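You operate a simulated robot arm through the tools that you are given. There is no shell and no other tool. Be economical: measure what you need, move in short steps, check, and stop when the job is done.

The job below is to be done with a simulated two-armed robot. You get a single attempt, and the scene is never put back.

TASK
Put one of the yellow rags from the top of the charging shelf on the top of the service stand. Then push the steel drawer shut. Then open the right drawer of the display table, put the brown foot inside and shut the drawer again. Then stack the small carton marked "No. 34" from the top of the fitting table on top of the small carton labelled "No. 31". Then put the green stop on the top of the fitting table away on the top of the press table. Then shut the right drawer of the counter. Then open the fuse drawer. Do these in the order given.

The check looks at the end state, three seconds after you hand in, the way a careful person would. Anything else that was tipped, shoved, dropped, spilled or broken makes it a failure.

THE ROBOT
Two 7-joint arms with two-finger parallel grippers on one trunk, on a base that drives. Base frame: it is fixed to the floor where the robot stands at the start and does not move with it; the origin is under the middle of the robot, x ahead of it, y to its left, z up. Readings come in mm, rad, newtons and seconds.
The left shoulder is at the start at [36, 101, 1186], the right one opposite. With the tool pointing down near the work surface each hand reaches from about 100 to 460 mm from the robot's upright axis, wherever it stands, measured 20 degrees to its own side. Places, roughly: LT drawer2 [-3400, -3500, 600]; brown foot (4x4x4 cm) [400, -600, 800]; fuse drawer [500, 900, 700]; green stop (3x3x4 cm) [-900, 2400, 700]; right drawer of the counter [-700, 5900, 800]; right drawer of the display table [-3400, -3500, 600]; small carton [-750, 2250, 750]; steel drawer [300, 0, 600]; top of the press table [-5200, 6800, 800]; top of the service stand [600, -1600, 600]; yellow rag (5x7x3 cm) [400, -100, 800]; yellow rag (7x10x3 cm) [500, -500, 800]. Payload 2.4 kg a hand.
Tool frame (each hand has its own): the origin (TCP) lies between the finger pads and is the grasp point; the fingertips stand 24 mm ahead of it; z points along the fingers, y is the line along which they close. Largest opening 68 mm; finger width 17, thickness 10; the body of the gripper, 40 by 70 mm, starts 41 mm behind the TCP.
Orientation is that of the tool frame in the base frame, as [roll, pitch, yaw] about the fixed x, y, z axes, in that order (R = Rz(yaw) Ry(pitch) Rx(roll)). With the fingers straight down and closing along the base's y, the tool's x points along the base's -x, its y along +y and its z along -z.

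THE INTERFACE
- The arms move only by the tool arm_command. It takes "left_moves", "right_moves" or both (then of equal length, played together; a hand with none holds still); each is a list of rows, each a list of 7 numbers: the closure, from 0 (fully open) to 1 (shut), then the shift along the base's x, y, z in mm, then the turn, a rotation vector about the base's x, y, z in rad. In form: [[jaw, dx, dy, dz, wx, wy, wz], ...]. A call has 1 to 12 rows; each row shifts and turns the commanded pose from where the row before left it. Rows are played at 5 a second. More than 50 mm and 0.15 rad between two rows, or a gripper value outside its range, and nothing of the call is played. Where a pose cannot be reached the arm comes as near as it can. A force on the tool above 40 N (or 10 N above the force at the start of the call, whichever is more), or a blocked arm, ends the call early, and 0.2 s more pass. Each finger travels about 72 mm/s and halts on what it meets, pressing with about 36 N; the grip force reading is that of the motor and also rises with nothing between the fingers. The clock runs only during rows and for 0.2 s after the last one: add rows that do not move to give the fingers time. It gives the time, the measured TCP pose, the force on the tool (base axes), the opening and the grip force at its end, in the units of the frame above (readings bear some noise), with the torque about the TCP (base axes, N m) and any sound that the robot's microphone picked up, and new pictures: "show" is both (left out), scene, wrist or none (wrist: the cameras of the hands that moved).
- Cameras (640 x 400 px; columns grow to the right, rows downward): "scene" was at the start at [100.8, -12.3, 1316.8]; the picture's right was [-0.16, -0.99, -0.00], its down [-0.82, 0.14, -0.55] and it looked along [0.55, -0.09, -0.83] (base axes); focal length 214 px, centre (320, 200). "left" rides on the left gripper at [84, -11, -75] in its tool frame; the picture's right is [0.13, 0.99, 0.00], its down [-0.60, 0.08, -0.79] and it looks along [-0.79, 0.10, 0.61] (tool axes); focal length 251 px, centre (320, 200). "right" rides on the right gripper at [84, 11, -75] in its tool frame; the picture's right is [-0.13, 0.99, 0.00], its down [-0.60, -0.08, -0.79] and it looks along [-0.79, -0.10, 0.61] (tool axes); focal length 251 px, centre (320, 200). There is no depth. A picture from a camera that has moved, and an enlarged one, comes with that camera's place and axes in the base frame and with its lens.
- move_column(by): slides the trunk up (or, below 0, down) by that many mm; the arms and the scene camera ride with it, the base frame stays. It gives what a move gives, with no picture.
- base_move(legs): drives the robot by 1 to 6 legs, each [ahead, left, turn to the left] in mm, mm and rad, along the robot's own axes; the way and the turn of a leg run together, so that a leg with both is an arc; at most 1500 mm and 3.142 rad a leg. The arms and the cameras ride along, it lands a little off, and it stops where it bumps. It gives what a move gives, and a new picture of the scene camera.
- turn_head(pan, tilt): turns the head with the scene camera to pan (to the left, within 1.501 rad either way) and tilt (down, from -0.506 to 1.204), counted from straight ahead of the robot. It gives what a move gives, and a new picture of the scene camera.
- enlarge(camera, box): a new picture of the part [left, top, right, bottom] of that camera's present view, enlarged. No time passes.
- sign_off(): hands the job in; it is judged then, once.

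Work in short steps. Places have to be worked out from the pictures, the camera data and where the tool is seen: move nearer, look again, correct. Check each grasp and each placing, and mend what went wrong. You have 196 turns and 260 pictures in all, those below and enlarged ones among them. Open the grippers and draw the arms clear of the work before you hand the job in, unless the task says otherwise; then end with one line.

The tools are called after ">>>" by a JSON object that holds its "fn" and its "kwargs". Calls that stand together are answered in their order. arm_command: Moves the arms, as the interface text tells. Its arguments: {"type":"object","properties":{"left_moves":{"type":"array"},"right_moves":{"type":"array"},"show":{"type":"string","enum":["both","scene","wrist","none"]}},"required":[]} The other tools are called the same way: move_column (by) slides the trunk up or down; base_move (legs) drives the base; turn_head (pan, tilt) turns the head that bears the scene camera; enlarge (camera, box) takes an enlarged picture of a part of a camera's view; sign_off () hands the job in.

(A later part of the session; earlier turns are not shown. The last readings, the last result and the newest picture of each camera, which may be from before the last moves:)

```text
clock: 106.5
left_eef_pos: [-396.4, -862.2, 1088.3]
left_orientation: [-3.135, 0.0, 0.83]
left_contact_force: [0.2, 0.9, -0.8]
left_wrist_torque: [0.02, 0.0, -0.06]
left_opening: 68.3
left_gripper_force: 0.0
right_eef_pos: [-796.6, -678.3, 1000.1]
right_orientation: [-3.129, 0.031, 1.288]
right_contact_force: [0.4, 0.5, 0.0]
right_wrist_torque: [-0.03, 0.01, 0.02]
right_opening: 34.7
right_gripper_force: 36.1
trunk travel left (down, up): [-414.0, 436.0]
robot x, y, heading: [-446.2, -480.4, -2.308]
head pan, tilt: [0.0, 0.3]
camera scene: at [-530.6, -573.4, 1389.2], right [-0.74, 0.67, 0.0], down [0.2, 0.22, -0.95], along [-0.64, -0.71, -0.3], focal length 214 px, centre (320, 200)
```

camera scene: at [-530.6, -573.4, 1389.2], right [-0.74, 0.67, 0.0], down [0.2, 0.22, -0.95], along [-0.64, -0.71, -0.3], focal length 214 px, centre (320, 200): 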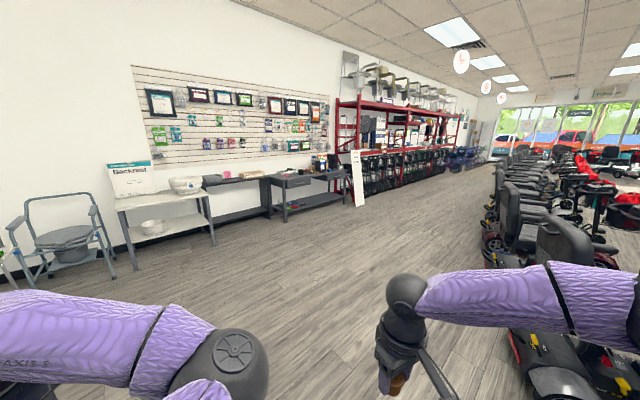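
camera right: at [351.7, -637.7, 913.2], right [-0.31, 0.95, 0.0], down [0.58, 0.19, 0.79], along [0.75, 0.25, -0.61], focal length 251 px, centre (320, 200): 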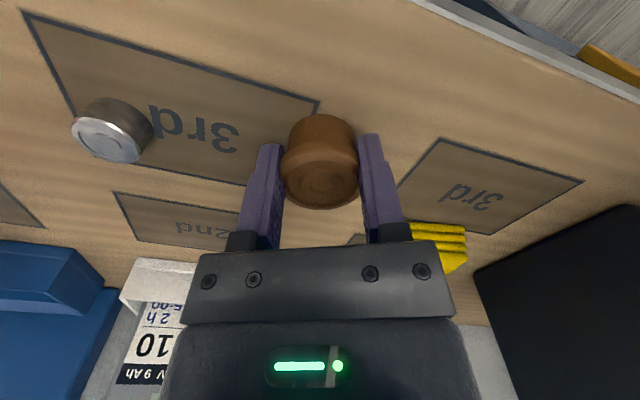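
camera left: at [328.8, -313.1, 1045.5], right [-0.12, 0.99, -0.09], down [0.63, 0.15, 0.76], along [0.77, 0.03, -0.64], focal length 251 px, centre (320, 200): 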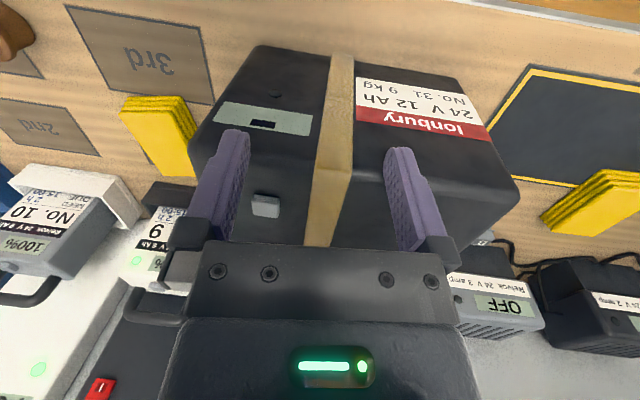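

The display table (two drawers, by the sign board at ≈[-3830, -3135]) is across the open floor. Drive there facing -y.

>>> {"fn": "base_move", "kwargs": {"legs": [[0, 0, 0.737], [1500, 0, 0], [500, 0, 0], [0, -1400, 0], [0, -1200, 0]]}}

>>> {"fn": "turn_head", "kwargs": {"pan": -0.2, "tilt": 0.5}}

```text
clock: 130.5
left_eef_pos: [-2714.8, -2835.0, 1089.7]
left_orientation: [-3.136, 0.001, 1.588]
left_contact_force: [-0.3, 0.1, -0.3]
left_wrist_torque: [0.0, 0.01, -0.01]
left_opening: 67.9
left_gripper_force: 0.1
right_eef_pos: [-3131.7, -2976.2, 999.9]
right_orientation: [-3.128, 0.034, 2.045]
right_contact_force: [0.0, -0.5, 0.1]
right_wrist_torque: [0.01, -0.03, -0.02]
right_opening: 34.8
right_gripper_force: 35.7
trunk travel left (down, up): [-414.0, 436.0]
robot x, y, heading: [-3014.2, -2587.4, -1.547]
head pan, tilt: [0.0, 0.3]
camera scene: at [-3012.0, -2716.5, 1389.3], right [-1.0, -0.02, 0.0], down [-0.01, 0.3, -0.96], along [0.02, -0.95, -0.3], focal length 214 px, centre (320, 200)
```

scene: 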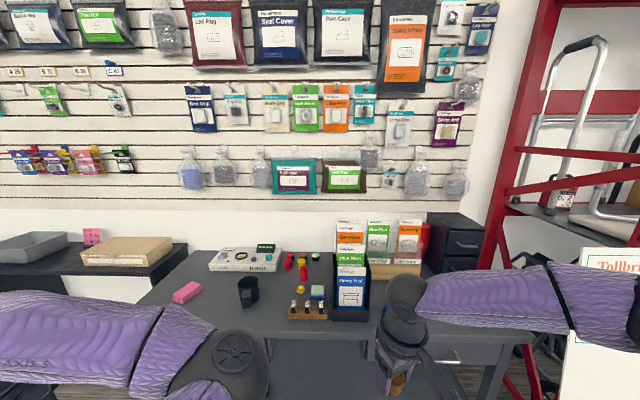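

```text
clock: 131.2
left_eef_pos: [-2714.1, -2834.7, 1088.5]
left_orientation: [-3.136, -0.001, 1.588]
left_contact_force: [0.0, -0.4, -0.2]
left_wrist_torque: [0.01, -0.01, 0.0]
left_opening: 67.9
left_gripper_force: 0.0
right_eef_pos: [-3131.2, -2976.5, 999.8]
right_orientation: [-3.128, 0.032, 2.046]
right_contact_force: [-0.3, -0.4, 0.4]
right_wrist_torque: [0.01, 0.03, 0.01]
right_opening: 34.7
right_gripper_force: 35.8
trunk travel left (down, up): [-414.0, 436.0]
robot x, y, heading: [-3011.7, -2594.6, -1.55]
head pan, tilt: [-0.201, 0.499]
camera scene: at [-3030.0, -2712.8, 1371.0], right [-0.98, 0.17, 0.0], down [0.08, 0.47, -0.88], along [-0.15, -0.86, -0.48], focal length 214 px, centre (320, 200)
```

scene: 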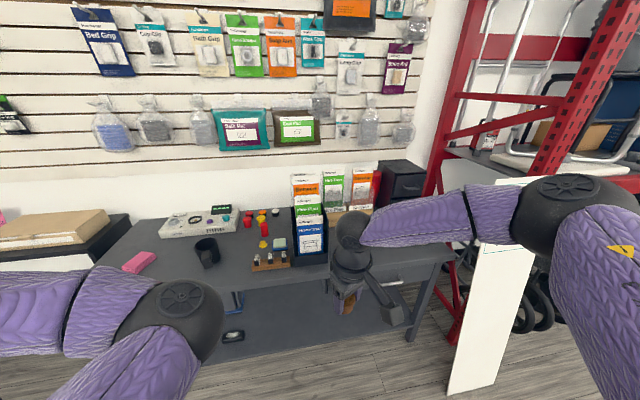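

The right elbow is wide and the sign board is nearby; I'll step back a bit to see the drawers and board clearly.

>>> {"fn": "base_move", "kwargs": {"legs": [[-250, 0, 0]]}}

>>> {"fn": "turn_head", "kwargs": {"pan": -0.35, "tilt": 0.55}}

>>> {"fn": "enlarge", "kwargs": {"camera": "right", "box": [0, 0, 640, 400]}}

```text
clock: 133.1
left_eef_pos: [-2719.5, -2582.5, 1090.3]
left_orientation: [-3.136, 0.003, 1.586]
left_contact_force: [-0.1, -0.1, 0.2]
left_wrist_torque: [-0.03, 0.02, -0.01]
left_opening: 68.0
left_gripper_force: 0.1
right_eef_pos: [-3138.1, -2722.8, 1000.3]
right_orientation: [-3.128, 0.032, 2.043]
right_contact_force: [-0.4, -0.4, -0.1]
right_wrist_torque: [0.01, -0.01, 0.01]
right_opening: 35.0
right_gripper_force: 35.8
trunk travel left (down, up): [-414.0, 436.0]
robot x, y, heading: [-3019.2, -2340.4, -1.548]
head pan, tilt: [-0.201, 0.499]
camera scene: at [-3036.3, -2459.8, 1371.0], right [-0.98, 0.18, 0.0], down [0.09, 0.47, -0.88], along [-0.16, -0.86, -0.48], focal length 214 px, centre (320, 200)
```

scene: 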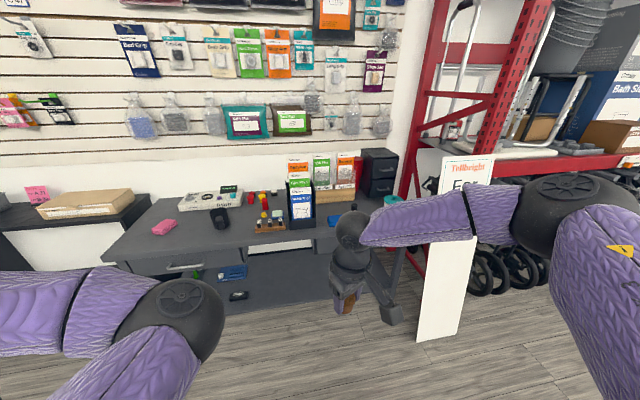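

```text
clock: 133.8
left_eef_pos: [-2721.7, -2582.6, 1089.3]
left_orientation: [-3.136, 0.0, 1.589]
left_contact_force: [0.8, -0.5, 0.1]
left_wrist_torque: [-0.05, -0.02, -0.01]
left_opening: 68.1
left_gripper_force: 0.1
right_eef_pos: [-3138.6, -2722.5, 999.8]
right_orientation: [-3.128, 0.034, 2.044]
right_contact_force: [0.7, -0.3, -0.9]
right_wrist_torque: [0.03, 0.03, -0.02]
right_opening: 34.9
right_gripper_force: 35.5
trunk travel left (down, up): [-414.0, 436.0]
robot x, y, heading: [-3026.1, -2340.7, -1.543]
head pan, tilt: [-0.351, 0.55]
camera scene: at [-3049.1, -2455.9, 1366.4], right [-0.95, 0.32, 0.0], down [0.17, 0.49, -0.85], along [-0.27, -0.81, -0.52], focal length 214 px, centre (320, 200)
```

scene: 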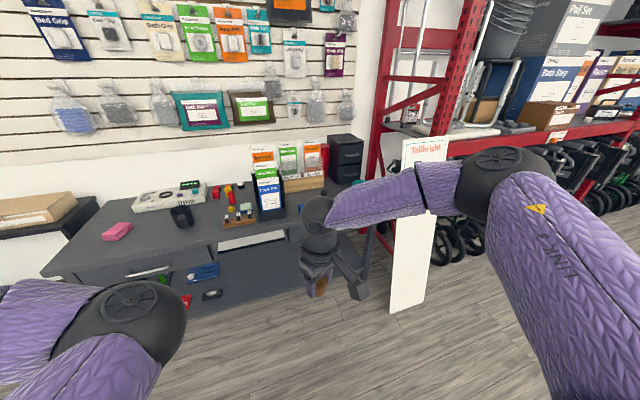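

```text
1.00 times, centred on (320, 200) of right (not enlarged: the box is as wide or as high as the picture)
camera zoom: at [-3167.8, -2640.6, 1073.3], right [0.94, 0.34, -0.01], down [0.2, -0.55, 0.81], along [0.27, -0.77, -0.58], focal length 251 px, centre (320, 200)
```

zoom: 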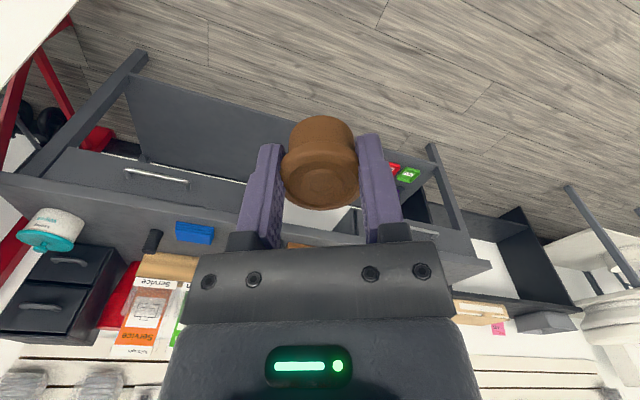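

The sign board spans x -3744…-4011 at y≈-3085; the right drawer handle is near [-3420, -3300, ~620]. Plan: left hand opens the drawer, right hand holds the foot. First tuck the right hand.

>>> {"fn": "arm_command", "kwargs": {"right_moves": [[1, -20, 25, 15, 0, 0, -0.149], [1, -20, 25, 15, 0, 0, -0.149], [1, -20, 25, 15, 0, 0, -0.149], [1, -20, 25, 15, 0, 0, 0], [1, -20, 25, 15, 0, 0, 0], [1, -20, 25, 15, 0, 0, 0], [1, 0, 0, 0, 0, 0, 0]], "show": "none"}}

>>> {"fn": "turn_head", "kwargs": {"pan": -0.9, "tilt": 0.6}}

```text
clock: 135.4
left_eef_pos: [-2720.9, -2583.9, 1089.2]
left_orientation: [-3.136, 0.0, 1.587]
left_contact_force: [-0.2, 0.2, 0.5]
left_wrist_torque: [0.02, -0.02, 0.01]
left_opening: 67.9
left_gripper_force: 0.1
right_eef_pos: [-3255.6, -2574.7, 1088.8]
right_orientation: [-3.127, 0.03, 1.599]
right_contact_force: [-0.1, -0.1, -0.7]
right_wrist_torque: [0.0, 0.01, -0.03]
right_opening: 34.5
right_gripper_force: 35.9
trunk travel left (down, up): [-414.0, 436.0]
robot x, y, heading: [-3021.9, -2341.2, -1.551]
head pan, tilt: [-0.351, 0.55]
```

```text
clock: 136.3
left_eef_pos: [-2722.2, -2582.3, 1088.7]
left_orientation: [-3.136, 0.002, 1.585]
left_contact_force: [-0.4, 0.2, -1.0]
left_wrist_torque: [0.0, 0.0, 0.01]
left_opening: 67.8
left_gripper_force: 0.0
right_eef_pos: [-3257.7, -2574.4, 1090.2]
right_orientation: [-3.127, 0.034, 1.597]
right_contact_force: [-0.6, -0.2, -0.2]
right_wrist_torque: [-0.01, 0.03, 0.02]
right_opening: 34.7
right_gripper_force: 36.1
trunk travel left (down, up): [-414.0, 436.0]
robot x, y, heading: [-3020.7, -2340.7, -1.545]
head pan, tilt: [-0.901, 0.6]
camera scene: at [-3088.2, -2427.3, 1361.8], right [-0.64, 0.77, 0.0], down [0.43, 0.36, -0.82], along [-0.63, -0.53, -0.57], focal length 214 px, centre (320, 200)
```

scene: 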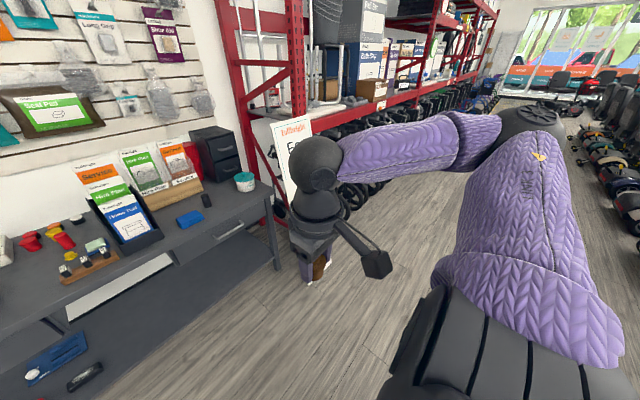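

The right elbow rides high and wide; I'll bring the right hand inboard to fold the elbow in, as the left arm was at the start.

>>> {"fn": "arm_command", "kwargs": {"right_moves": [[1, 40, 0, 0, 0, 0, 0], [1, 40, 0, 0, 0, 0, 0], [1, 40, 0, 0, 0, 0, 0], [1, 40, 0, 0, 0, 0, 0], [1, 40, 0, 0, 0, 0, 0], [1, 40, -10, -10, 0, 0, 0], [1, 0, -20, -20, 0, 0, 0], [1, 0, -20, -20, 0, 0, 0], [1, 0, -20, -30, 0, 0, 0], [1, 0, -20, -30, 0, 0, 0]], "show": "scene"}}

```text
clock: 138.5
left_eef_pos: [-2720.9, -2583.1, 1088.5]
left_orientation: [-3.136, 0.001, 1.586]
left_contact_force: [-0.2, -0.9, 0.2]
left_wrist_torque: [0.01, -0.01, 0.0]
left_opening: 68.2
left_gripper_force: 0.0
right_eef_pos: [-3098.1, -2644.7, 1000.0]
right_orientation: [-3.127, 0.033, 1.597]
right_contact_force: [1.5, 0.8, 0.0]
right_wrist_torque: [0.04, -0.03, -0.02]
right_opening: 34.7
right_gripper_force: 35.9
right hand out of reach, approached as far as the arm can: row 5, 6, 8, 9, 10
trunk travel left (down, up): [-414.0, 436.0]
robot x, y, heading: [-3019.4, -2342.7, -1.546]
head pan, tilt: [-0.901, 0.6]
camera scene: at [-3088.3, -2427.4, 1361.8], right [-0.64, 0.77, 0.0], down [0.43, 0.36, -0.82], along [-0.64, -0.53, -0.57], focal length 214 px, centre (320, 200)
```

scene: 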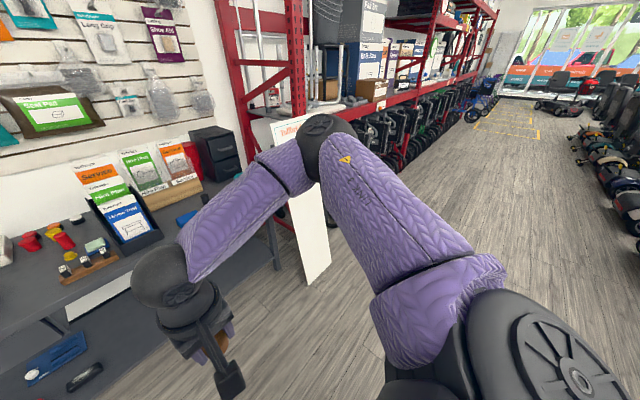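

I'll move the right hand back outboard and, with the left hand, begin rotating to a forward-pointing pose with fingers closing vertically (for the bar handle).

>>> {"fn": "arm_command", "kwargs": {"left_moves": [[0, -30, -10, -20, -0.0866, -0.0866, -0.0866], [0, -30, -10, -20, -0.0866, -0.0866, -0.0866], [0, -30, -10, -20, -0.0866, -0.0866, -0.0866], [0, -30, -10, -20, -0.0866, -0.0866, -0.0866], [0, -20, -10, -20, -0.0866, -0.0866, -0.0866], [0, -20, -10, -20, -0.0866, -0.0866, -0.0866], [0, -20, -10, -20, -0.0866, -0.0866, -0.0866]], "right_moves": [[1, -30, 10, 15, 0, 0, 0], [1, -30, 10, 15, 0, 0, 0], [1, -30, 10, 15, 0, 0, 0], [1, -30, 10, 15, 0, 0, 0], [1, -30, 10, 15, 0, 0, 0], [1, -10, 10, 15, 0, 0, 0], [1, 0, 10, 0, 0, 0, 0]], "show": "none"}}

>>> {"fn": "turn_head", "kwargs": {"pan": 0.0, "tilt": 0.7}}

```text
clock: 139.8
left_eef_pos: [-2772.7, -2708.9, 1068.2]
left_orientation: [2.412, 0.542, 0.98]
left_contact_force: [0.1, 0.4, 0.0]
left_wrist_torque: [-0.01, 0.04, -0.02]
left_opening: 68.0
left_gripper_force: 0.0
left hand out of reach, approached as far as the arm can: row 1, 2, 3
right_eef_pos: [-3249.7, -2593.4, 1079.1]
right_orientation: [-3.127, 0.032, 1.595]
right_contact_force: [0.6, -0.1, -0.3]
right_wrist_torque: [0.03, 0.04, -0.02]
right_opening: 34.9
right_gripper_force: 35.9
trunk travel left (down, up): [-414.0, 436.0]
robot x, y, heading: [-3020.6, -2340.9, -1.544]
head pan, tilt: [-0.901, 0.6]
stopped in row 6 (left hand): the arm was blocked; the commanded pose is now the measured one
```

```text
clock: 141.0
left_eef_pos: [-2775.0, -2709.1, 1065.9]
left_orientation: [2.413, 0.539, 0.978]
left_contact_force: [0.4, -0.2, -0.3]
left_wrist_torque: [0.06, 0.01, 0.0]
left_opening: 67.9
left_gripper_force: 0.0
right_eef_pos: [-3249.7, -2592.9, 1078.6]
right_orientation: [-3.128, 0.03, 1.594]
right_contact_force: [0.3, 0.4, -0.3]
right_wrist_torque: [0.03, 0.01, -0.02]
right_opening: 34.9
right_gripper_force: 35.8
trunk travel left (down, up): [-414.0, 436.0]
robot x, y, heading: [-3022.1, -2339.8, -1.545]
head pan, tilt: [0.0, 0.7]
camera scene: at [-3018.4, -2455.7, 1353.2], right [-1.0, -0.02, 0.0], down [-0.01, 0.64, -0.76], along [0.02, -0.76, -0.64], focal length 214 px, centre (320, 200)
```

scene: 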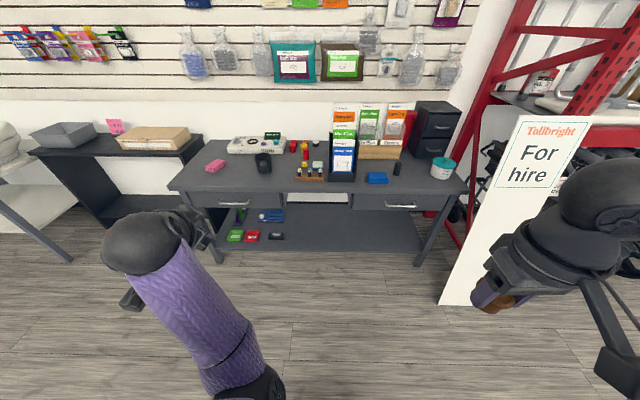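

Clear view of the table: right handle ≈[-3372, -3200, 690], table front y≈-3243. The left elbow was pressed in front of the torso; I'll extend the hand forward while continuing the rotation.

>>> {"fn": "arm_command", "kwargs": {"left_moves": [[0, 10, -30, 0, 0, 0, 0], [0, 10, -30, 0, 0, 0, 0], [0, 0, -20, -10, -0.0866, -0.0866, -0.0866], [0, 0, -10, -10, -0.0866, -0.0866, -0.0866], [0, 0, 0, -10, -0.0866, -0.0866, -0.0866], [0, 0, 0, -10, -0.0866, -0.0866, -0.0866], [0, 0, 0, -10, -0.0866, -0.0866, -0.0866], [0, 0, 0, -10, -0.0866, -0.0866, -0.0866]], "show": "scene"}}

```text
clock: 142.8
left_eef_pos: [-2760.2, -2800.6, 1005.4]
left_orientation: [1.643, 0.349, 0.081]
left_contact_force: [0.3, 0.2, 0.5]
left_wrist_torque: [-0.02, 0.01, -0.01]
left_opening: 68.1
left_gripper_force: 0.1
right_eef_pos: [-3249.0, -2593.2, 1078.6]
right_orientation: [-3.128, 0.031, 1.594]
right_contact_force: [-0.3, 0.6, 0.0]
right_wrist_torque: [-0.03, -0.01, 0.02]
right_opening: 34.7
right_gripper_force: 35.7
trunk travel left (down, up): [-414.0, 436.0]
robot x, y, heading: [-3021.7, -2338.8, -1.545]
head pan, tilt: [0.0, 0.7]
camera scene: at [-3018.1, -2455.7, 1353.2], right [-1.0, -0.02, 0.0], down [-0.01, 0.64, -0.76], along [0.02, -0.76, -0.64], focal length 214 px, centre (320, 200)
```

scene: 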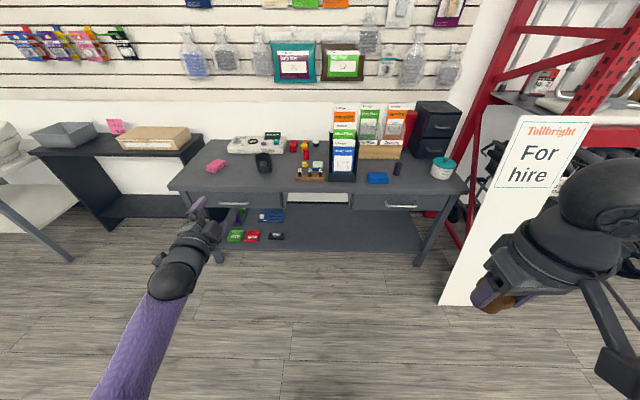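

The left hand now points forward with the fingers vertical. Trim orientation and shift it inboard, then lower the trunk.

>>> {"fn": "arm_command", "kwargs": {"left_moves": [[0, -30, 0, 0, -0.02, -0.116, -0.02], [0, -30, 0, 0, -0.02, -0.116, -0.02], [0, -30, 0, 0, -0.02, -0.116, -0.01], [0, -30, 0, 0, 0, 0, 0], [0, -20, 0, 0, 0, 0, 0], [0, 0, 0, 0, 0, 0, 0]], "show": "none"}}

>>> {"fn": "move_column", "kwargs": {"by": -310}}

>>> {"fn": "base_move", "kwargs": {"legs": [[0, -300, -0.026]]}}

```text
clock: 144.2
left_eef_pos: [-2897.1, -2798.6, 1005.6]
left_orientation: [1.566, 0.004, 0.016]
left_contact_force: [0.3, 0.5, 0.6]
left_wrist_torque: [0.0, -0.04, -0.01]
left_opening: 67.9
left_gripper_force: 0.0
right_eef_pos: [-3250.6, -2592.8, 1078.9]
right_orientation: [-3.126, 0.03, 1.596]
right_contact_force: [0.5, 0.1, -0.7]
right_wrist_torque: [-0.01, 0.01, -0.02]
right_opening: 34.9
right_gripper_force: 36.0
trunk travel left (down, up): [-414.0, 436.0]
robot x, y, heading: [-3021.3, -2340.6, -1.549]
head pan, tilt: [0.0, 0.7]
```

```text
clock: 147.3
left_eef_pos: [-2897.4, -2799.0, 694.9]
left_orientation: [1.566, 0.003, 0.019]
left_contact_force: [0.3, -0.5, 0.1]
left_wrist_torque: [0.01, -0.04, -0.01]
left_opening: 68.3
left_gripper_force: 0.0
right_eef_pos: [-3249.7, -2601.9, 753.2]
right_orientation: [-3.128, -0.047, 1.596]
right_contact_force: [0.3, 0.4, -0.3]
right_wrist_torque: [-0.03, 0.01, -0.03]
right_opening: 34.8
right_gripper_force: 35.8
trunk travel left (down, up): [-104.0, 746.0]
robot x, y, heading: [-3022.2, -2339.2, -1.551]
head pan, tilt: [0.0, 0.7]
```

```text
clock: 149.3
left_eef_pos: [-3213.8, -2804.2, 694.0]
left_orientation: [1.567, 0.005, -0.017]
left_contact_force: [0.2, 0.8, -0.2]
left_wrist_torque: [-0.02, 0.02, 0.0]
left_opening: 67.9
left_gripper_force: 0.1
right_eef_pos: [-3559.6, -2594.5, 752.5]
right_orientation: [-3.126, -0.046, 1.561]
right_contact_force: [-0.3, 0.3, -0.7]
right_wrist_torque: [-0.03, 0.02, -0.01]
right_opening: 35.2
right_gripper_force: 35.7
trunk travel left (down, up): [-104.0, 746.0]
robot x, y, heading: [-3321.8, -2339.9, -1.583]
head pan, tilt: [0.0, 0.7]
camera scene: at [-3323.2, -2528.8, 1037.9], right [-1.0, 0.01, 0.0], down [0.01, 0.64, -0.76], along [-0.01, -0.76, -0.64], focal length 214 px, centre (320, 200)
```

scene: 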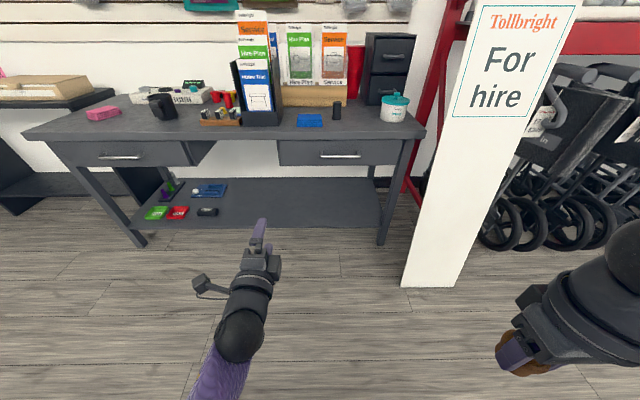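

Handle estimated near [-3405, -3270, ~630]. Drive right 190 and ahead 230, then view with the wrist camera.

>>> {"fn": "base_move", "kwargs": {"legs": [[0, -190, 0.012], [230, 0, 0]]}}

>>> {"fn": "enlarge", "kwargs": {"camera": "left", "box": [0, 0, 640, 400]}}

```text
clock: 152.3
left_eef_pos: [-3407.4, -3034.7, 696.0]
left_orientation: [1.565, 0.003, -0.01]
left_contact_force: [0.1, 0.7, -0.3]
left_wrist_torque: [0.01, 0.01, 0.03]
left_opening: 68.0
left_gripper_force: 0.1
right_eef_pos: [-3753.6, -2826.8, 753.1]
right_orientation: [-3.128, -0.048, 1.571]
right_contact_force: [0.2, 0.4, -0.2]
right_wrist_torque: [0.0, 0.0, -0.03]
right_opening: 34.8
right_gripper_force: 36.0
trunk travel left (down, up): [-104.0, 746.0]
robot x, y, heading: [-3518.2, -2570.4, -1.577]
head pan, tilt: [0.0, 0.7]
camera scene: at [-3520.2, -2758.5, 1037.9], right [-1.0, 0.0, 0.0], down [0.0, 0.64, -0.76], along [0.0, -0.76, -0.64], focal length 214 px, centre (320, 200)
```

scene: 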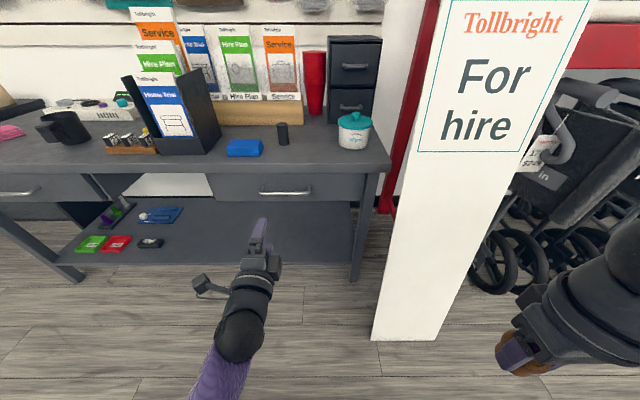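

```text
1.00 times, centred on (320, 200) of left (not enlarged: the box is as wide or as high as the picture)
camera zoom: at [-3324.0, -2959.1, 682.4], right [0.13, 0.0, 0.99], down [-0.6, 0.8, 0.08], along [-0.79, -0.6, 0.11], focal length 251 px, centre (320, 200)
```

zoom: 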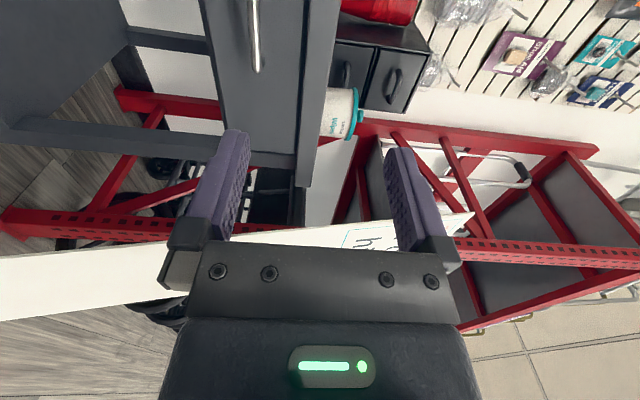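

Handle resolved: centre [-3407, -3285, 626]. Shift the hand inboard and down, then base left and forward so the right hand stays clear of the board.

>>> {"fn": "arm_command", "kwargs": {"left_moves": [[0, -30, 0, -20, 0, 0, 0], [0, -30, 0, -20, 0, 0, 0], [0, -25, 0, -15, 0, 0, 0], [0, -25, 0, -15, 0, 0, 0], [0, 0, 0, 0, 0, 0, 0]], "show": "none"}}

>>> {"fn": "base_move", "kwargs": {"legs": [[0, 112, 0.006], [130, 0, 0]]}}

>>> {"fn": "enlarge", "kwargs": {"camera": "left", "box": [0, 0, 640, 400]}}

```text
clock: 153.0
left_eef_pos: [-3430.1, -3032.0, 623.8]
left_orientation: [1.573, -0.242, -0.042]
left_contact_force: [-0.2, 0.3, -0.4]
left_wrist_torque: [-0.02, 0.0, -0.01]
left_opening: 68.0
left_gripper_force: 0.0
right_eef_pos: [-3754.7, -2826.5, 753.9]
right_orientation: [-3.127, -0.047, 1.57]
right_contact_force: [0.0, -0.4, -0.4]
right_wrist_torque: [0.01, 0.02, -0.01]
right_opening: 34.7
right_gripper_force: 35.6
trunk travel left (down, up): [-104.0, 746.0]
robot x, y, heading: [-3520.0, -2572.1, -1.573]
head pan, tilt: [0.0, 0.7]
stopped in row 3 (left hand): the arm was blocked; the commanded pose is now the measured one
```

```text
clock: 155.1
left_eef_pos: [-3313.7, -3157.7, 623.4]
left_orientation: [1.573, -0.24, -0.033]
left_contact_force: [0.8, 0.5, 0.2]
left_wrist_torque: [-0.01, -0.02, 0.03]
left_opening: 67.9
left_gripper_force: 0.1
right_eef_pos: [-3639.4, -2955.8, 753.4]
right_orientation: [-3.128, -0.049, 1.578]
right_contact_force: [0.3, 1.0, -0.6]
right_wrist_torque: [-0.02, 0.02, -0.02]
right_opening: 34.8
right_gripper_force: 36.1
trunk travel left (down, up): [-104.0, 746.0]
robot x, y, heading: [-3405.4, -2696.2, -1.568]
head pan, tilt: [0.0, 0.7]
camera scene: at [-3405.9, -2885.7, 1037.9], right [-1.0, -0.01, 0.0], down [0.0, 0.64, -0.76], along [0.0, -0.76, -0.64], focal length 214 px, centre (320, 200)
```

scene: 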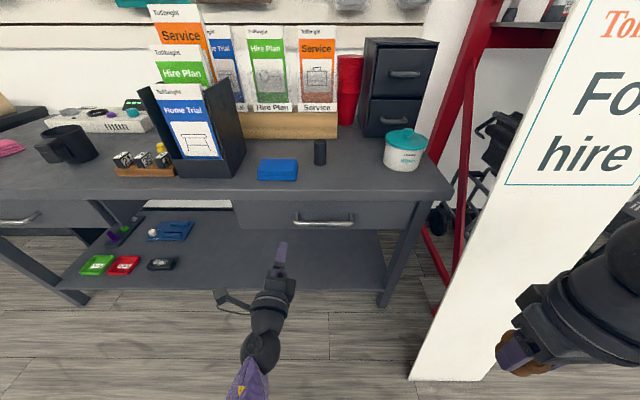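

```text
1.00 times, centred on (320, 200) of left (not enlarged: the box is as wide or as high as the picture)
camera zoom: at [-3227.7, -3086.2, 633.0], right [-0.11, 0.0, 0.99], down [-0.58, 0.81, -0.07], along [-0.81, -0.58, -0.09], focal length 251 px, centre (320, 200)
```

zoom: 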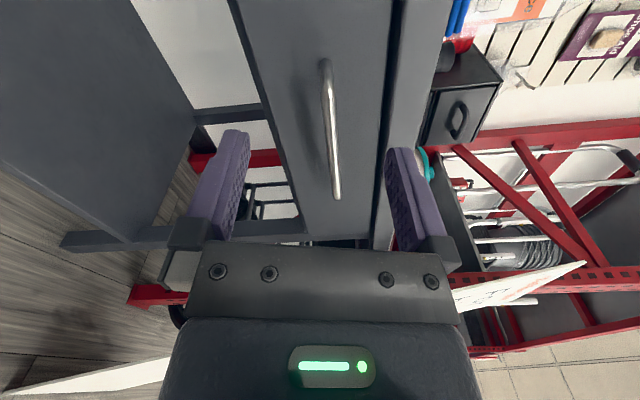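

I'll retract the right hand and try restoring the left roll, then shift base right ~65.

>>> {"fn": "arm_command", "kwargs": {"left_moves": [[0, 10, 0, 0, 0, 0.08, 0], [0, 0, 0, 0, 0, 0.08, 0.02], [0, 0, 0, 0, 0, 0.08, 0.02]], "right_moves": [[1, 20, 25, 0, 0, 0, 0], [1, 20, 25, 0, 0, 0, 0], [1, 10, 20, 0, 0, 0, 0]], "show": "none"}}

>>> {"fn": "base_move", "kwargs": {"legs": [[40, -75, 0]]}}

```text
clock: 155.9
left_eef_pos: [-3304.1, -3159.3, 624.5]
left_orientation: [1.567, 0.0, 0.007]
left_contact_force: [0.1, 0.1, 0.1]
left_wrist_torque: [0.02, 0.0, -0.03]
left_opening: 68.0
left_gripper_force: 0.0
right_eef_pos: [-3617.9, -2960.2, 764.7]
right_orientation: [-3.128, -0.048, 1.578]
right_contact_force: [0.7, -0.2, 0.5]
right_wrist_torque: [0.01, 0.03, -0.04]
right_opening: 34.7
right_gripper_force: 35.8
right hand out of reach, approached as far as the arm can: row 1, 2, 3
trunk travel left (down, up): [-104.0, 746.0]
robot x, y, heading: [-3407.8, -2695.4, -1.566]
head pan, tilt: [0.0, 0.7]
```

```text
clock: 156.9
left_eef_pos: [-3379.2, -3200.1, 624.4]
left_orientation: [1.568, 0.001, 0.01]
left_contact_force: [0.1, -0.1, 0.2]
left_wrist_torque: [-0.02, -0.04, 0.0]
left_opening: 67.9
left_gripper_force: 0.1
right_eef_pos: [-3692.0, -3002.8, 765.7]
right_orientation: [-3.128, -0.047, 1.58]
right_contact_force: [0.7, -0.3, -0.3]
right_wrist_torque: [0.0, 0.04, 0.03]
right_opening: 34.2
right_gripper_force: 36.2
trunk travel left (down, up): [-104.0, 746.0]
robot x, y, heading: [-3485.1, -2740.3, -1.565]
head pan, tilt: [0.0, 0.7]
camera scene: at [-3480.7, -2927.0, 1037.9], right [-1.0, -0.01, 0.0], down [0.0, 0.64, -0.76], along [0.01, -0.76, -0.64], focal length 214 px, centre (320, 200)
```

scene: 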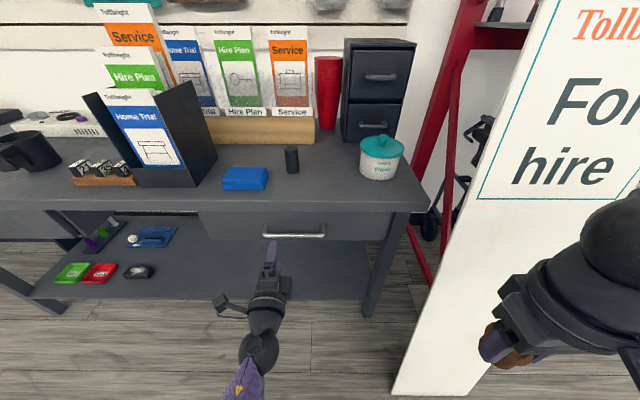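

Orientation is restored. Extend the left hand forward onto the handle bar.

>>> {"fn": "arm_command", "kwargs": {"left_moves": [[0, 0, -20, 0, 0, 0, 0], [0, 0, -20, 0, 0, 0, 0], [0, 0, -20, 0, 0, 0, 0], [0, 0, -10, 0, 0, 0, 0], [0, 0, 0, 0, 0, 0, 0]], "show": "both"}}

```text
clock: 158.2
left_eef_pos: [-3378.8, -3269.2, 625.6]
left_orientation: [1.568, -0.001, 0.01]
left_contact_force: [0.7, -0.3, 0.4]
left_wrist_torque: [0.0, 0.02, -0.01]
left_opening: 67.8
left_gripper_force: 0.0
right_eef_pos: [-3691.9, -3003.3, 765.0]
right_orientation: [-3.127, -0.052, 1.578]
right_contact_force: [-0.9, 0.4, -0.7]
right_wrist_torque: [-0.01, 0.01, 0.02]
right_opening: 34.9
right_gripper_force: 36.4
trunk travel left (down, up): [-104.0, 746.0]
robot x, y, heading: [-3480.6, -2739.8, -1.563]
head pan, tilt: [0.0, 0.7]
camera scene: at [-3480.8, -2927.1, 1037.9], right [-1.0, -0.01, 0.0], down [0.0, 0.64, -0.76], along [0.01, -0.76, -0.64], focal length 214 px, centre (320, 200)
camera left: at [-3295.8, -3193.2, 612.3], right [0.13, 0.0, 0.99], down [-0.61, 0.79, 0.08], along [-0.78, -0.62, 0.1], focal length 251 px, centre (320, 200)
```

scene: 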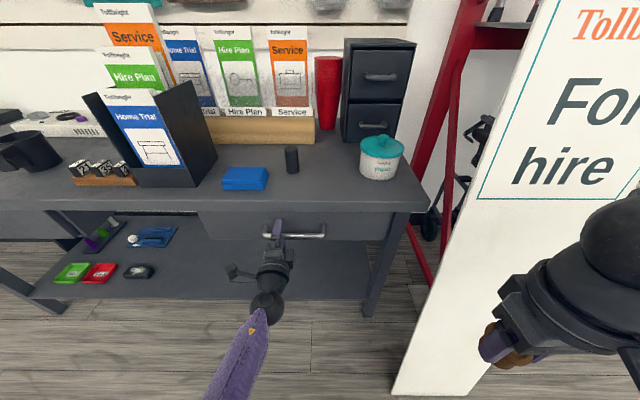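
left: 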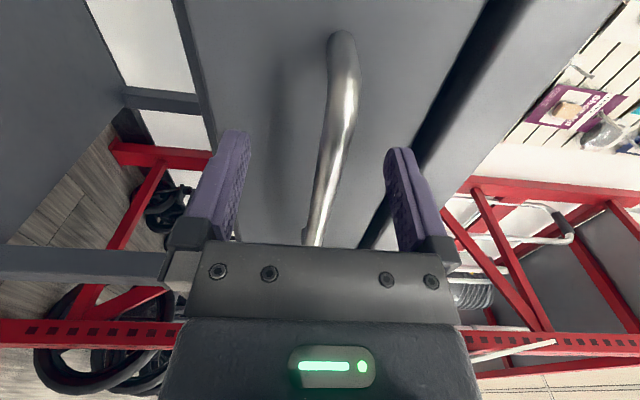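

The bar lies between the fingers. Advance a few mm and close.

>>> {"fn": "arm_command", "kwargs": {"left_moves": [[0, 0, -8, 0, 0, 0, 0], [1, 0, 0, 0, 0, 0, 0], [1, 0, 0, 0, 0, 0, 0], [1, 0, 0, 0, 0, 0, 0], [1, 0, 0, 0, 0, 0, 0]], "show": "wrist"}}

```text
clock: 159.3
left_eef_pos: [-3378.4, -3277.6, 627.3]
left_orientation: [1.563, -0.001, 0.009]
left_contact_force: [2.7, -3.8, 27.2]
left_wrist_torque: [0.09, 0.02, -0.27]
left_opening: 11.7
left_gripper_force: 32.4
right_eef_pos: [-3692.8, -3001.5, 765.6]
right_orientation: [-3.128, -0.045, 1.58]
right_contact_force: [0.8, 0.1, -1.4]
right_wrist_torque: [-0.02, 0.02, 0.0]
right_opening: 34.5
right_gripper_force: 35.9
trunk travel left (down, up): [-104.0, 746.0]
robot x, y, heading: [-3482.7, -2740.8, -1.563]
head pan, tilt: [0.0, 0.7]
camera left: at [-3296.7, -3201.5, 615.3], right [0.13, 0.01, 0.99], down [-0.61, 0.79, 0.07], along [-0.78, -0.62, 0.11], focal length 251 px, centre (320, 200)
```

left: 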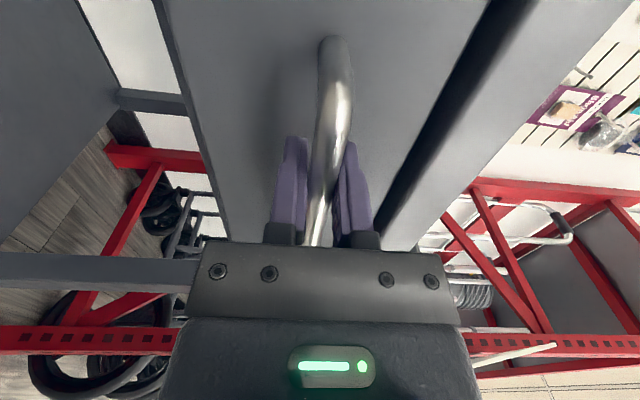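

Handle gripped. Relieve vertical load and pull back (+y) about 180 mm.

>>> {"fn": "arm_command", "kwargs": {"left_moves": [[1, 0, 0, 4, 0, 0, 0], [1, 0, 15, 0, 0, 0, 0], [1, 0, 20, 0, 0, 0, 0], [1, 0, 20, 0, 0, 0, 0], [1, 0, 20, 0, 0, 0, 0], [1, 0, 20, 0, 0, 0, 0], [1, 0, 20, 0, 0, 0, 0], [1, 0, 20, 0, 0, 0, 0], [1, 0, 20, 0, 0, 0, 0]], "show": "scene"}}

```text
clock: 161.3
left_eef_pos: [-3380.3, -3122.6, 627.9]
left_orientation: [1.572, 0.0, 0.009]
left_contact_force: [3.6, -0.1, -22.6]
left_wrist_torque: [-0.11, -0.01, -0.87]
left_opening: 12.1
left_gripper_force: 32.5
right_eef_pos: [-3691.1, -3003.0, 763.6]
right_orientation: [-3.128, -0.049, 1.58]
right_contact_force: [-0.8, 0.5, -0.1]
right_wrist_torque: [-0.03, 0.01, 0.02]
right_opening: 34.8
right_gripper_force: 36.1
trunk travel left (down, up): [-104.0, 746.0]
robot x, y, heading: [-3485.1, -2739.5, -1.562]
head pan, tilt: [0.0, 0.7]
camera scene: at [-3480.1, -2928.2, 1037.5], right [-1.0, -0.01, 0.0], down [0.0, 0.65, -0.76], along [0.01, -0.76, -0.65], focal length 214 px, centre (320, 200)
```

scene: 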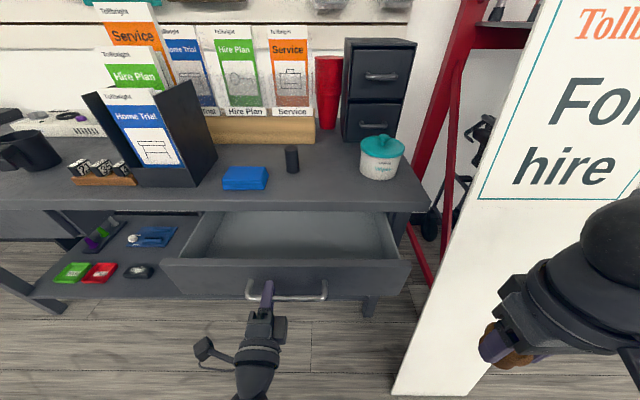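

Drawer open ~155 mm. Pull another 30, release, and back the hand off.

>>> {"fn": "arm_command", "kwargs": {"left_moves": [[1, 0, 15, 0, 0, 0, 0], [1, 0, 15, 0, 0, 0, 0], [0, 0, 0, 0, 0, 0, 0], [0, 0, 0, 0, 0, 0, 0], [0, 0, 20, 0, 0, 0, 0], [0, 0, 25, 0, 0, 0, 0], [0, 0, 25, 0, 0, 0, 0], [0, 10, 10, 0, 0, 0, 0]], "show": "scene"}}

```text
clock: 163.2
left_eef_pos: [-3370.4, -3012.7, 630.0]
left_orientation: [1.568, 0.0, 0.009]
left_contact_force: [-0.4, -0.2, -0.2]
left_wrist_torque: [-0.01, 0.01, -0.03]
left_opening: 68.2
left_gripper_force: 0.0
right_eef_pos: [-3691.4, -3001.7, 765.4]
right_orientation: [-3.127, -0.047, 1.579]
right_contact_force: [0.5, 0.0, -0.6]
right_wrist_torque: [0.0, -0.03, 0.01]
right_opening: 34.7
right_gripper_force: 36.2
trunk travel left (down, up): [-104.0, 746.0]
robot x, y, heading: [-3482.8, -2739.3, -1.563]
head pan, tilt: [0.0, 0.7]
camera scene: at [-3480.8, -2927.0, 1037.9], right [-1.0, -0.01, 0.0], down [0.0, 0.64, -0.76], along [0.01, -0.76, -0.64], focal length 214 px, centre (320, 200)
```

scene: 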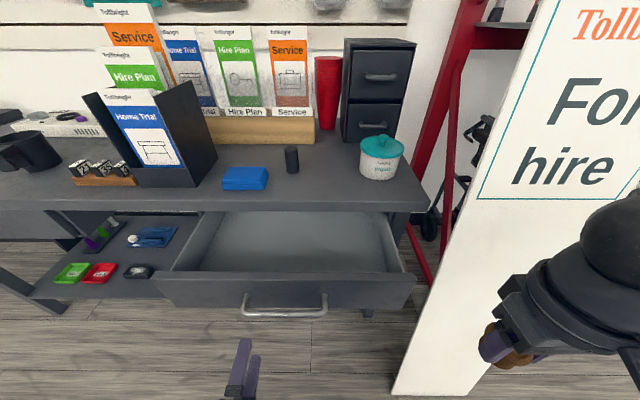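

Drawer is open wide. Back off, raise the trunk, move the left hand aside, and shift left so the right hand can reach the left part of the drawer away from the board.

>>> {"fn": "base_move", "kwargs": {"legs": [[-200, 0, 0]]}}

>>> {"fn": "move_column", "kwargs": {"by": 130}}

>>> {"fn": "arm_command", "kwargs": {"left_moves": [[0, 35, 0, 0, 0, 0, 0], [0, 35, 0, 0, 0, 0, 0], [0, 35, 0, 0, 0, 0, 0], [0, 35, 0, 0, 0, 0, 0], [0, 35, 0, 0, 0, 0, 0], [0, 25, 0, 0, 0, 0, 0]], "right_moves": [[1, 20, -20, 0, 0, 0, 0], [1, 20, -20, 0, 0, 0, 0], [1, 20, -20, 0, 0, 0, 0], [1, 20, -20, 0, 0, 0, 0], [1, 20, -20, 0, 0, 0, 0], [1, 20, -20, 0, 0, 0, 0]], "show": "none"}}

>>> {"fn": "base_move", "kwargs": {"legs": [[0, 265, -0.008]]}}

```text
clock: 164.7
left_eef_pos: [-3369.5, -2816.4, 629.9]
left_orientation: [1.57, 0.0, 0.014]
left_contact_force: [-0.4, 0.4, 0.8]
left_wrist_torque: [0.02, 0.01, 0.04]
left_opening: 67.9
left_gripper_force: 0.0
right_eef_pos: [-3691.5, -2808.2, 765.3]
right_orientation: [-3.126, -0.05, 1.586]
right_contact_force: [0.3, 0.0, 0.0]
right_wrist_torque: [-0.01, 0.01, -0.03]
right_opening: 34.7
right_gripper_force: 35.8
trunk travel left (down, up): [-104.0, 746.0]
robot x, y, heading: [-3484.2, -2542.1, -1.559]
head pan, tilt: [0.0, 0.7]
camera scene: at [-3481.6, -2731.1, 1037.9], right [-1.0, -0.01, 0.0], down [-0.01, 0.64, -0.76], along [0.01, -0.76, -0.64], focal length 214 px, centre (320, 200)
```

scene: 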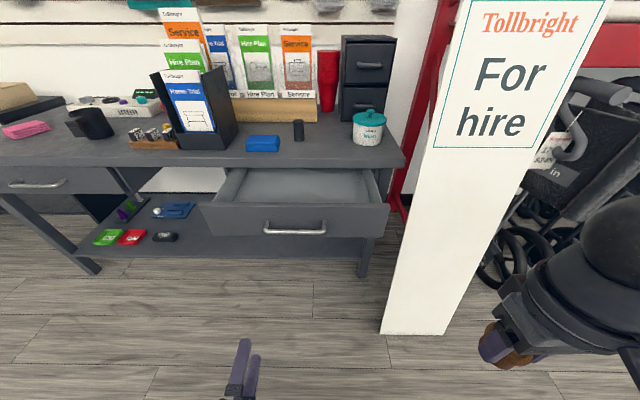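

```text
clock: 166.3
left_eef_pos: [-3370.1, -2817.6, 759.6]
left_orientation: [1.569, 0.0, 0.013]
left_contact_force: [-0.1, 0.5, -0.5]
left_wrist_torque: [0.0, 0.02, 0.01]
left_opening: 67.9
left_gripper_force: 0.1
right_eef_pos: [-3692.1, -2807.2, 895.2]
right_orientation: [-3.129, -0.048, 1.584]
right_contact_force: [0.9, 0.5, -0.3]
right_wrist_torque: [-0.02, 0.0, -0.01]
right_opening: 34.8
right_gripper_force: 36.3
trunk travel left (down, up): [-234.0, 615.0]
robot x, y, heading: [-3483.3, -2542.4, -1.556]
head pan, tilt: [0.0, 0.7]
```

```text
clock: 167.7
left_eef_pos: [-3170.9, -2816.5, 758.6]
left_orientation: [1.568, -0.001, 0.014]
left_contact_force: [-0.1, 0.1, -0.6]
left_wrist_torque: [0.01, -0.03, -0.01]
left_opening: 67.9
left_gripper_force: 0.0
right_eef_pos: [-3572.4, -2928.3, 893.0]
right_orientation: [-3.128, -0.048, 1.583]
right_contact_force: [0.4, 0.3, 0.3]
right_wrist_torque: [-0.03, -0.01, -0.01]
right_opening: 34.8
right_gripper_force: 36.0
trunk travel left (down, up): [-234.0, 615.0]
robot x, y, heading: [-3487.2, -2545.6, -1.557]
head pan, tilt: [0.0, 0.7]
```

```text
clock: 169.6
left_eef_pos: [-2913.0, -2815.4, 758.3]
left_orientation: [1.568, 0.0, 0.009]
left_contact_force: [0.1, -0.1, -0.1]
left_wrist_torque: [0.02, 0.01, 0.04]
left_opening: 67.8
left_gripper_force: 0.0
right_eef_pos: [-3314.2, -2925.9, 894.0]
right_orientation: [-3.13, -0.049, 1.578]
right_contact_force: [-0.2, 0.0, 0.1]
right_wrist_torque: [0.0, -0.01, 0.0]
right_opening: 34.8
right_gripper_force: 35.8
trunk travel left (down, up): [-234.0, 615.0]
robot x, y, heading: [-3225.7, -2543.3, -1.564]
head pan, tilt: [0.0, 0.7]
camera scene: at [-3223.4, -2691.0, 1171.2], right [-1.0, -0.01, 0.0], down [0.0, 0.64, -0.76], along [0.01, -0.76, -0.64], focal length 214 px, centre (320, 200)
```

scene: 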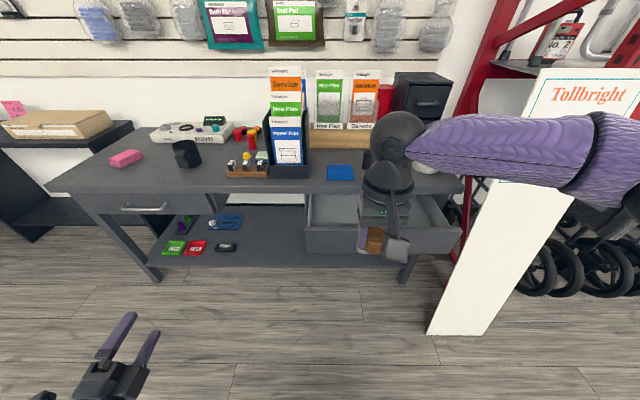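

Check the right elbow's extent before advancing past the board.

>>> {"fn": "turn_head", "kwargs": {"pan": -0.7, "tilt": 0.5}}

```text
clock: 170.6
left_eef_pos: [-2912.9, -2816.6, 758.7]
left_orientation: [1.57, 0.0, 0.01]
left_contact_force: [0.3, 0.2, -0.3]
left_wrist_torque: [0.04, 0.0, 0.01]
left_opening: 68.1
left_gripper_force: 0.0
right_eef_pos: [-3315.4, -2925.3, 893.7]
right_orientation: [-3.127, -0.049, 1.579]
right_contact_force: [0.1, -1.0, -0.3]
right_wrist_torque: [0.0, 0.0, -0.01]
right_opening: 35.0
right_gripper_force: 35.8
trunk travel left (down, up): [-234.0, 615.0]
robot x, y, heading: [-3223.2, -2540.4, -1.566]
head pan, tilt: [-0.7, 0.499]
camera scene: at [-3282.1, -2676.1, 1188.9], right [-0.77, 0.64, 0.0], down [0.31, 0.37, -0.88], along [-0.56, -0.68, -0.48], focal length 214 px, centre (320, 200)
```

scene: 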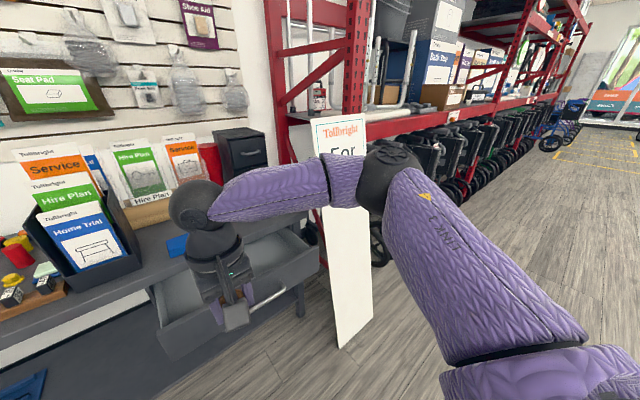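

Elbow is at ≈[-3595, -2866]; after advancing it stays ~85 mm clear of the board. Advance 270.

>>> {"fn": "base_move", "kwargs": {"legs": [[270, 5, -0.005]]}}

>>> {"fn": "enlarge", "kwargs": {"camera": "right", "box": [0, 0, 640, 400]}}

```text
clock: 172.5
left_eef_pos: [-2912.9, -3085.9, 759.8]
left_orientation: [1.569, -0.002, -0.005]
left_contact_force: [-0.6, -0.6, -1.5]
left_wrist_torque: [-0.01, 0.0, 0.0]
left_opening: 67.9
left_gripper_force: 0.0
right_eef_pos: [-3315.8, -3189.9, 894.3]
right_orientation: [-3.128, -0.046, 1.564]
right_contact_force: [-0.2, 0.4, -0.9]
right_wrist_torque: [0.01, 0.01, -0.06]
right_opening: 34.7
right_gripper_force: 35.9
trunk travel left (down, up): [-234.0, 615.0]
robot x, y, heading: [-3216.5, -2810.1, -1.576]
head pan, tilt: [-0.7, 0.499]
camera scene: at [-3279.2, -2940.8, 1188.9], right [-0.76, 0.65, 0.0], down [0.31, 0.36, -0.88], along [-0.57, -0.67, -0.48], focal length 214 px, centre (320, 200)
```

scene: 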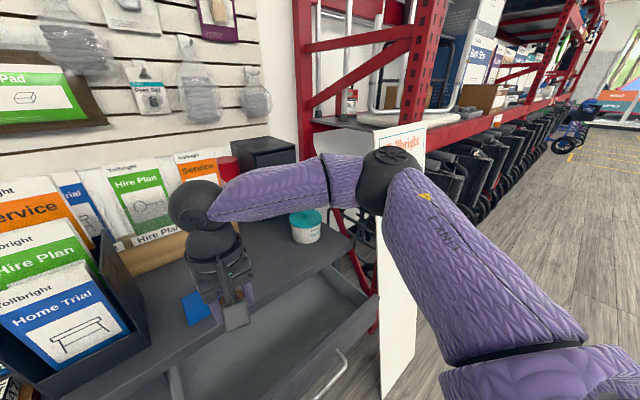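

```text
1.00 times, centred on (320, 200) of right (not enlarged: the box is as wide or as high as the picture)
camera zoom: at [-3304.4, -3108.7, 973.7], right [0.99, -0.13, -0.02], down [-0.07, -0.64, 0.76], along [-0.11, -0.76, -0.64], focal length 251 px, centre (320, 200)
```

zoom: 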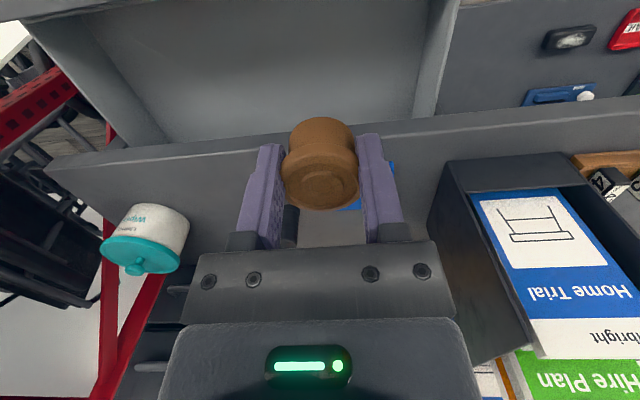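

TCP should sit ~40 mm further toward the table edge to be mid-drawer. Shift, then lower the trunk in stages.

>>> {"fn": "arm_command", "kwargs": {"right_moves": [[1, 0, -20, 0, 0, 0, 0], [1, 0, -18, 0, 0, 0, 0], [1, 0, 0, 0, 0, 0, 0]], "show": "none"}}

>>> {"fn": "move_column", "kwargs": {"by": -120}}

>>> {"fn": "enlarge", "kwargs": {"camera": "right", "box": [0, 0, 640, 400]}}

>>> {"fn": "turn_head", "kwargs": {"pan": -0.4, "tilt": 0.8}}

```text
clock: 173.3
left_eef_pos: [-2912.7, -3086.6, 758.7]
left_orientation: [1.569, -0.001, -0.006]
left_contact_force: [0.0, 1.0, 0.3]
left_wrist_torque: [0.0, -0.01, 0.01]
left_opening: 68.0
left_gripper_force: 0.0
right_eef_pos: [-3332.2, -3215.1, 894.7]
right_orientation: [-3.128, -0.048, 1.565]
right_contact_force: [-0.1, -0.1, 0.3]
right_wrist_torque: [0.05, 0.03, -0.01]
right_opening: 34.8
right_gripper_force: 36.2
right hand out of reach, approached as far as the arm can: row 1, 2
trunk travel left (down, up): [-234.0, 615.0]
robot x, y, heading: [-3220.9, -2810.5, -1.575]
head pan, tilt: [-0.7, 0.499]
```

```text
clock: 174.8
left_eef_pos: [-2913.4, -3085.8, 639.1]
left_orientation: [1.566, 0.001, -0.005]
left_contact_force: [0.0, -0.8, 0.1]
left_wrist_torque: [0.0, 0.0, 0.02]
left_opening: 68.1
left_gripper_force: 0.0
right_eef_pos: [-3330.5, -3215.4, 774.7]
right_orientation: [-3.128, -0.047, 1.566]
right_contact_force: [0.4, -0.5, -1.6]
right_wrist_torque: [0.02, -0.01, 0.0]
right_opening: 34.8
right_gripper_force: 36.1
trunk travel left (down, up): [-114.0, 736.0]
robot x, y, heading: [-3222.8, -2808.3, -1.578]
head pan, tilt: [-0.7, 0.499]
```

```text
1.00 times, centred on (320, 200) of right (not enlarged: the box is as wide or as high as the picture)
camera zoom: at [-3319.3, -3133.6, 854.5], right [0.99, -0.13, -0.02], down [-0.07, -0.64, 0.76], along [-0.12, -0.76, -0.64], focal length 251 px, centre (320, 200)
```

zoom: 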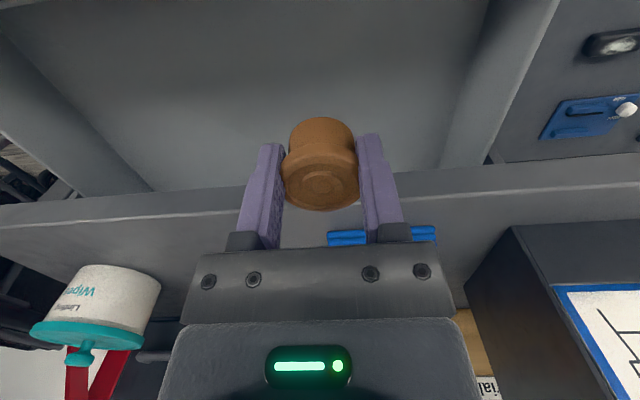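

```text
clock: 175.6
left_eef_pos: [-2912.6, -3085.6, 639.4]
left_orientation: [1.568, -0.001, -0.006]
left_contact_force: [-0.6, 0.3, -0.7]
left_wrist_torque: [0.03, 0.02, -0.03]
left_opening: 67.9
left_gripper_force: 0.1
right_eef_pos: [-3331.7, -3215.2, 773.9]
right_orientation: [-3.126, -0.047, 1.566]
right_contact_force: [-0.5, -0.5, -0.5]
right_wrist_torque: [0.0, 0.04, -0.02]
right_opening: 34.7
right_gripper_force: 36.3
trunk travel left (down, up): [-114.0, 736.0]
robot x, y, heading: [-3219.5, -2806.7, -1.578]
head pan, tilt: [-0.4, 0.799]
camera scene: at [-3252.4, -2980.1, 1040.1], right [-0.92, 0.4, 0.0], down [0.28, 0.66, -0.7], along [-0.28, -0.64, -0.72], focal length 214 px, centre (320, 200)
```

scene: 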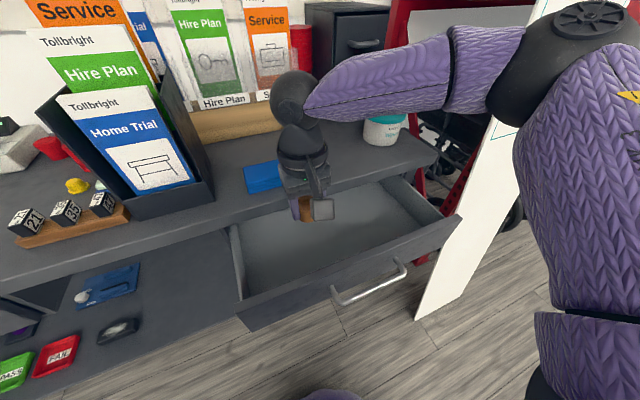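

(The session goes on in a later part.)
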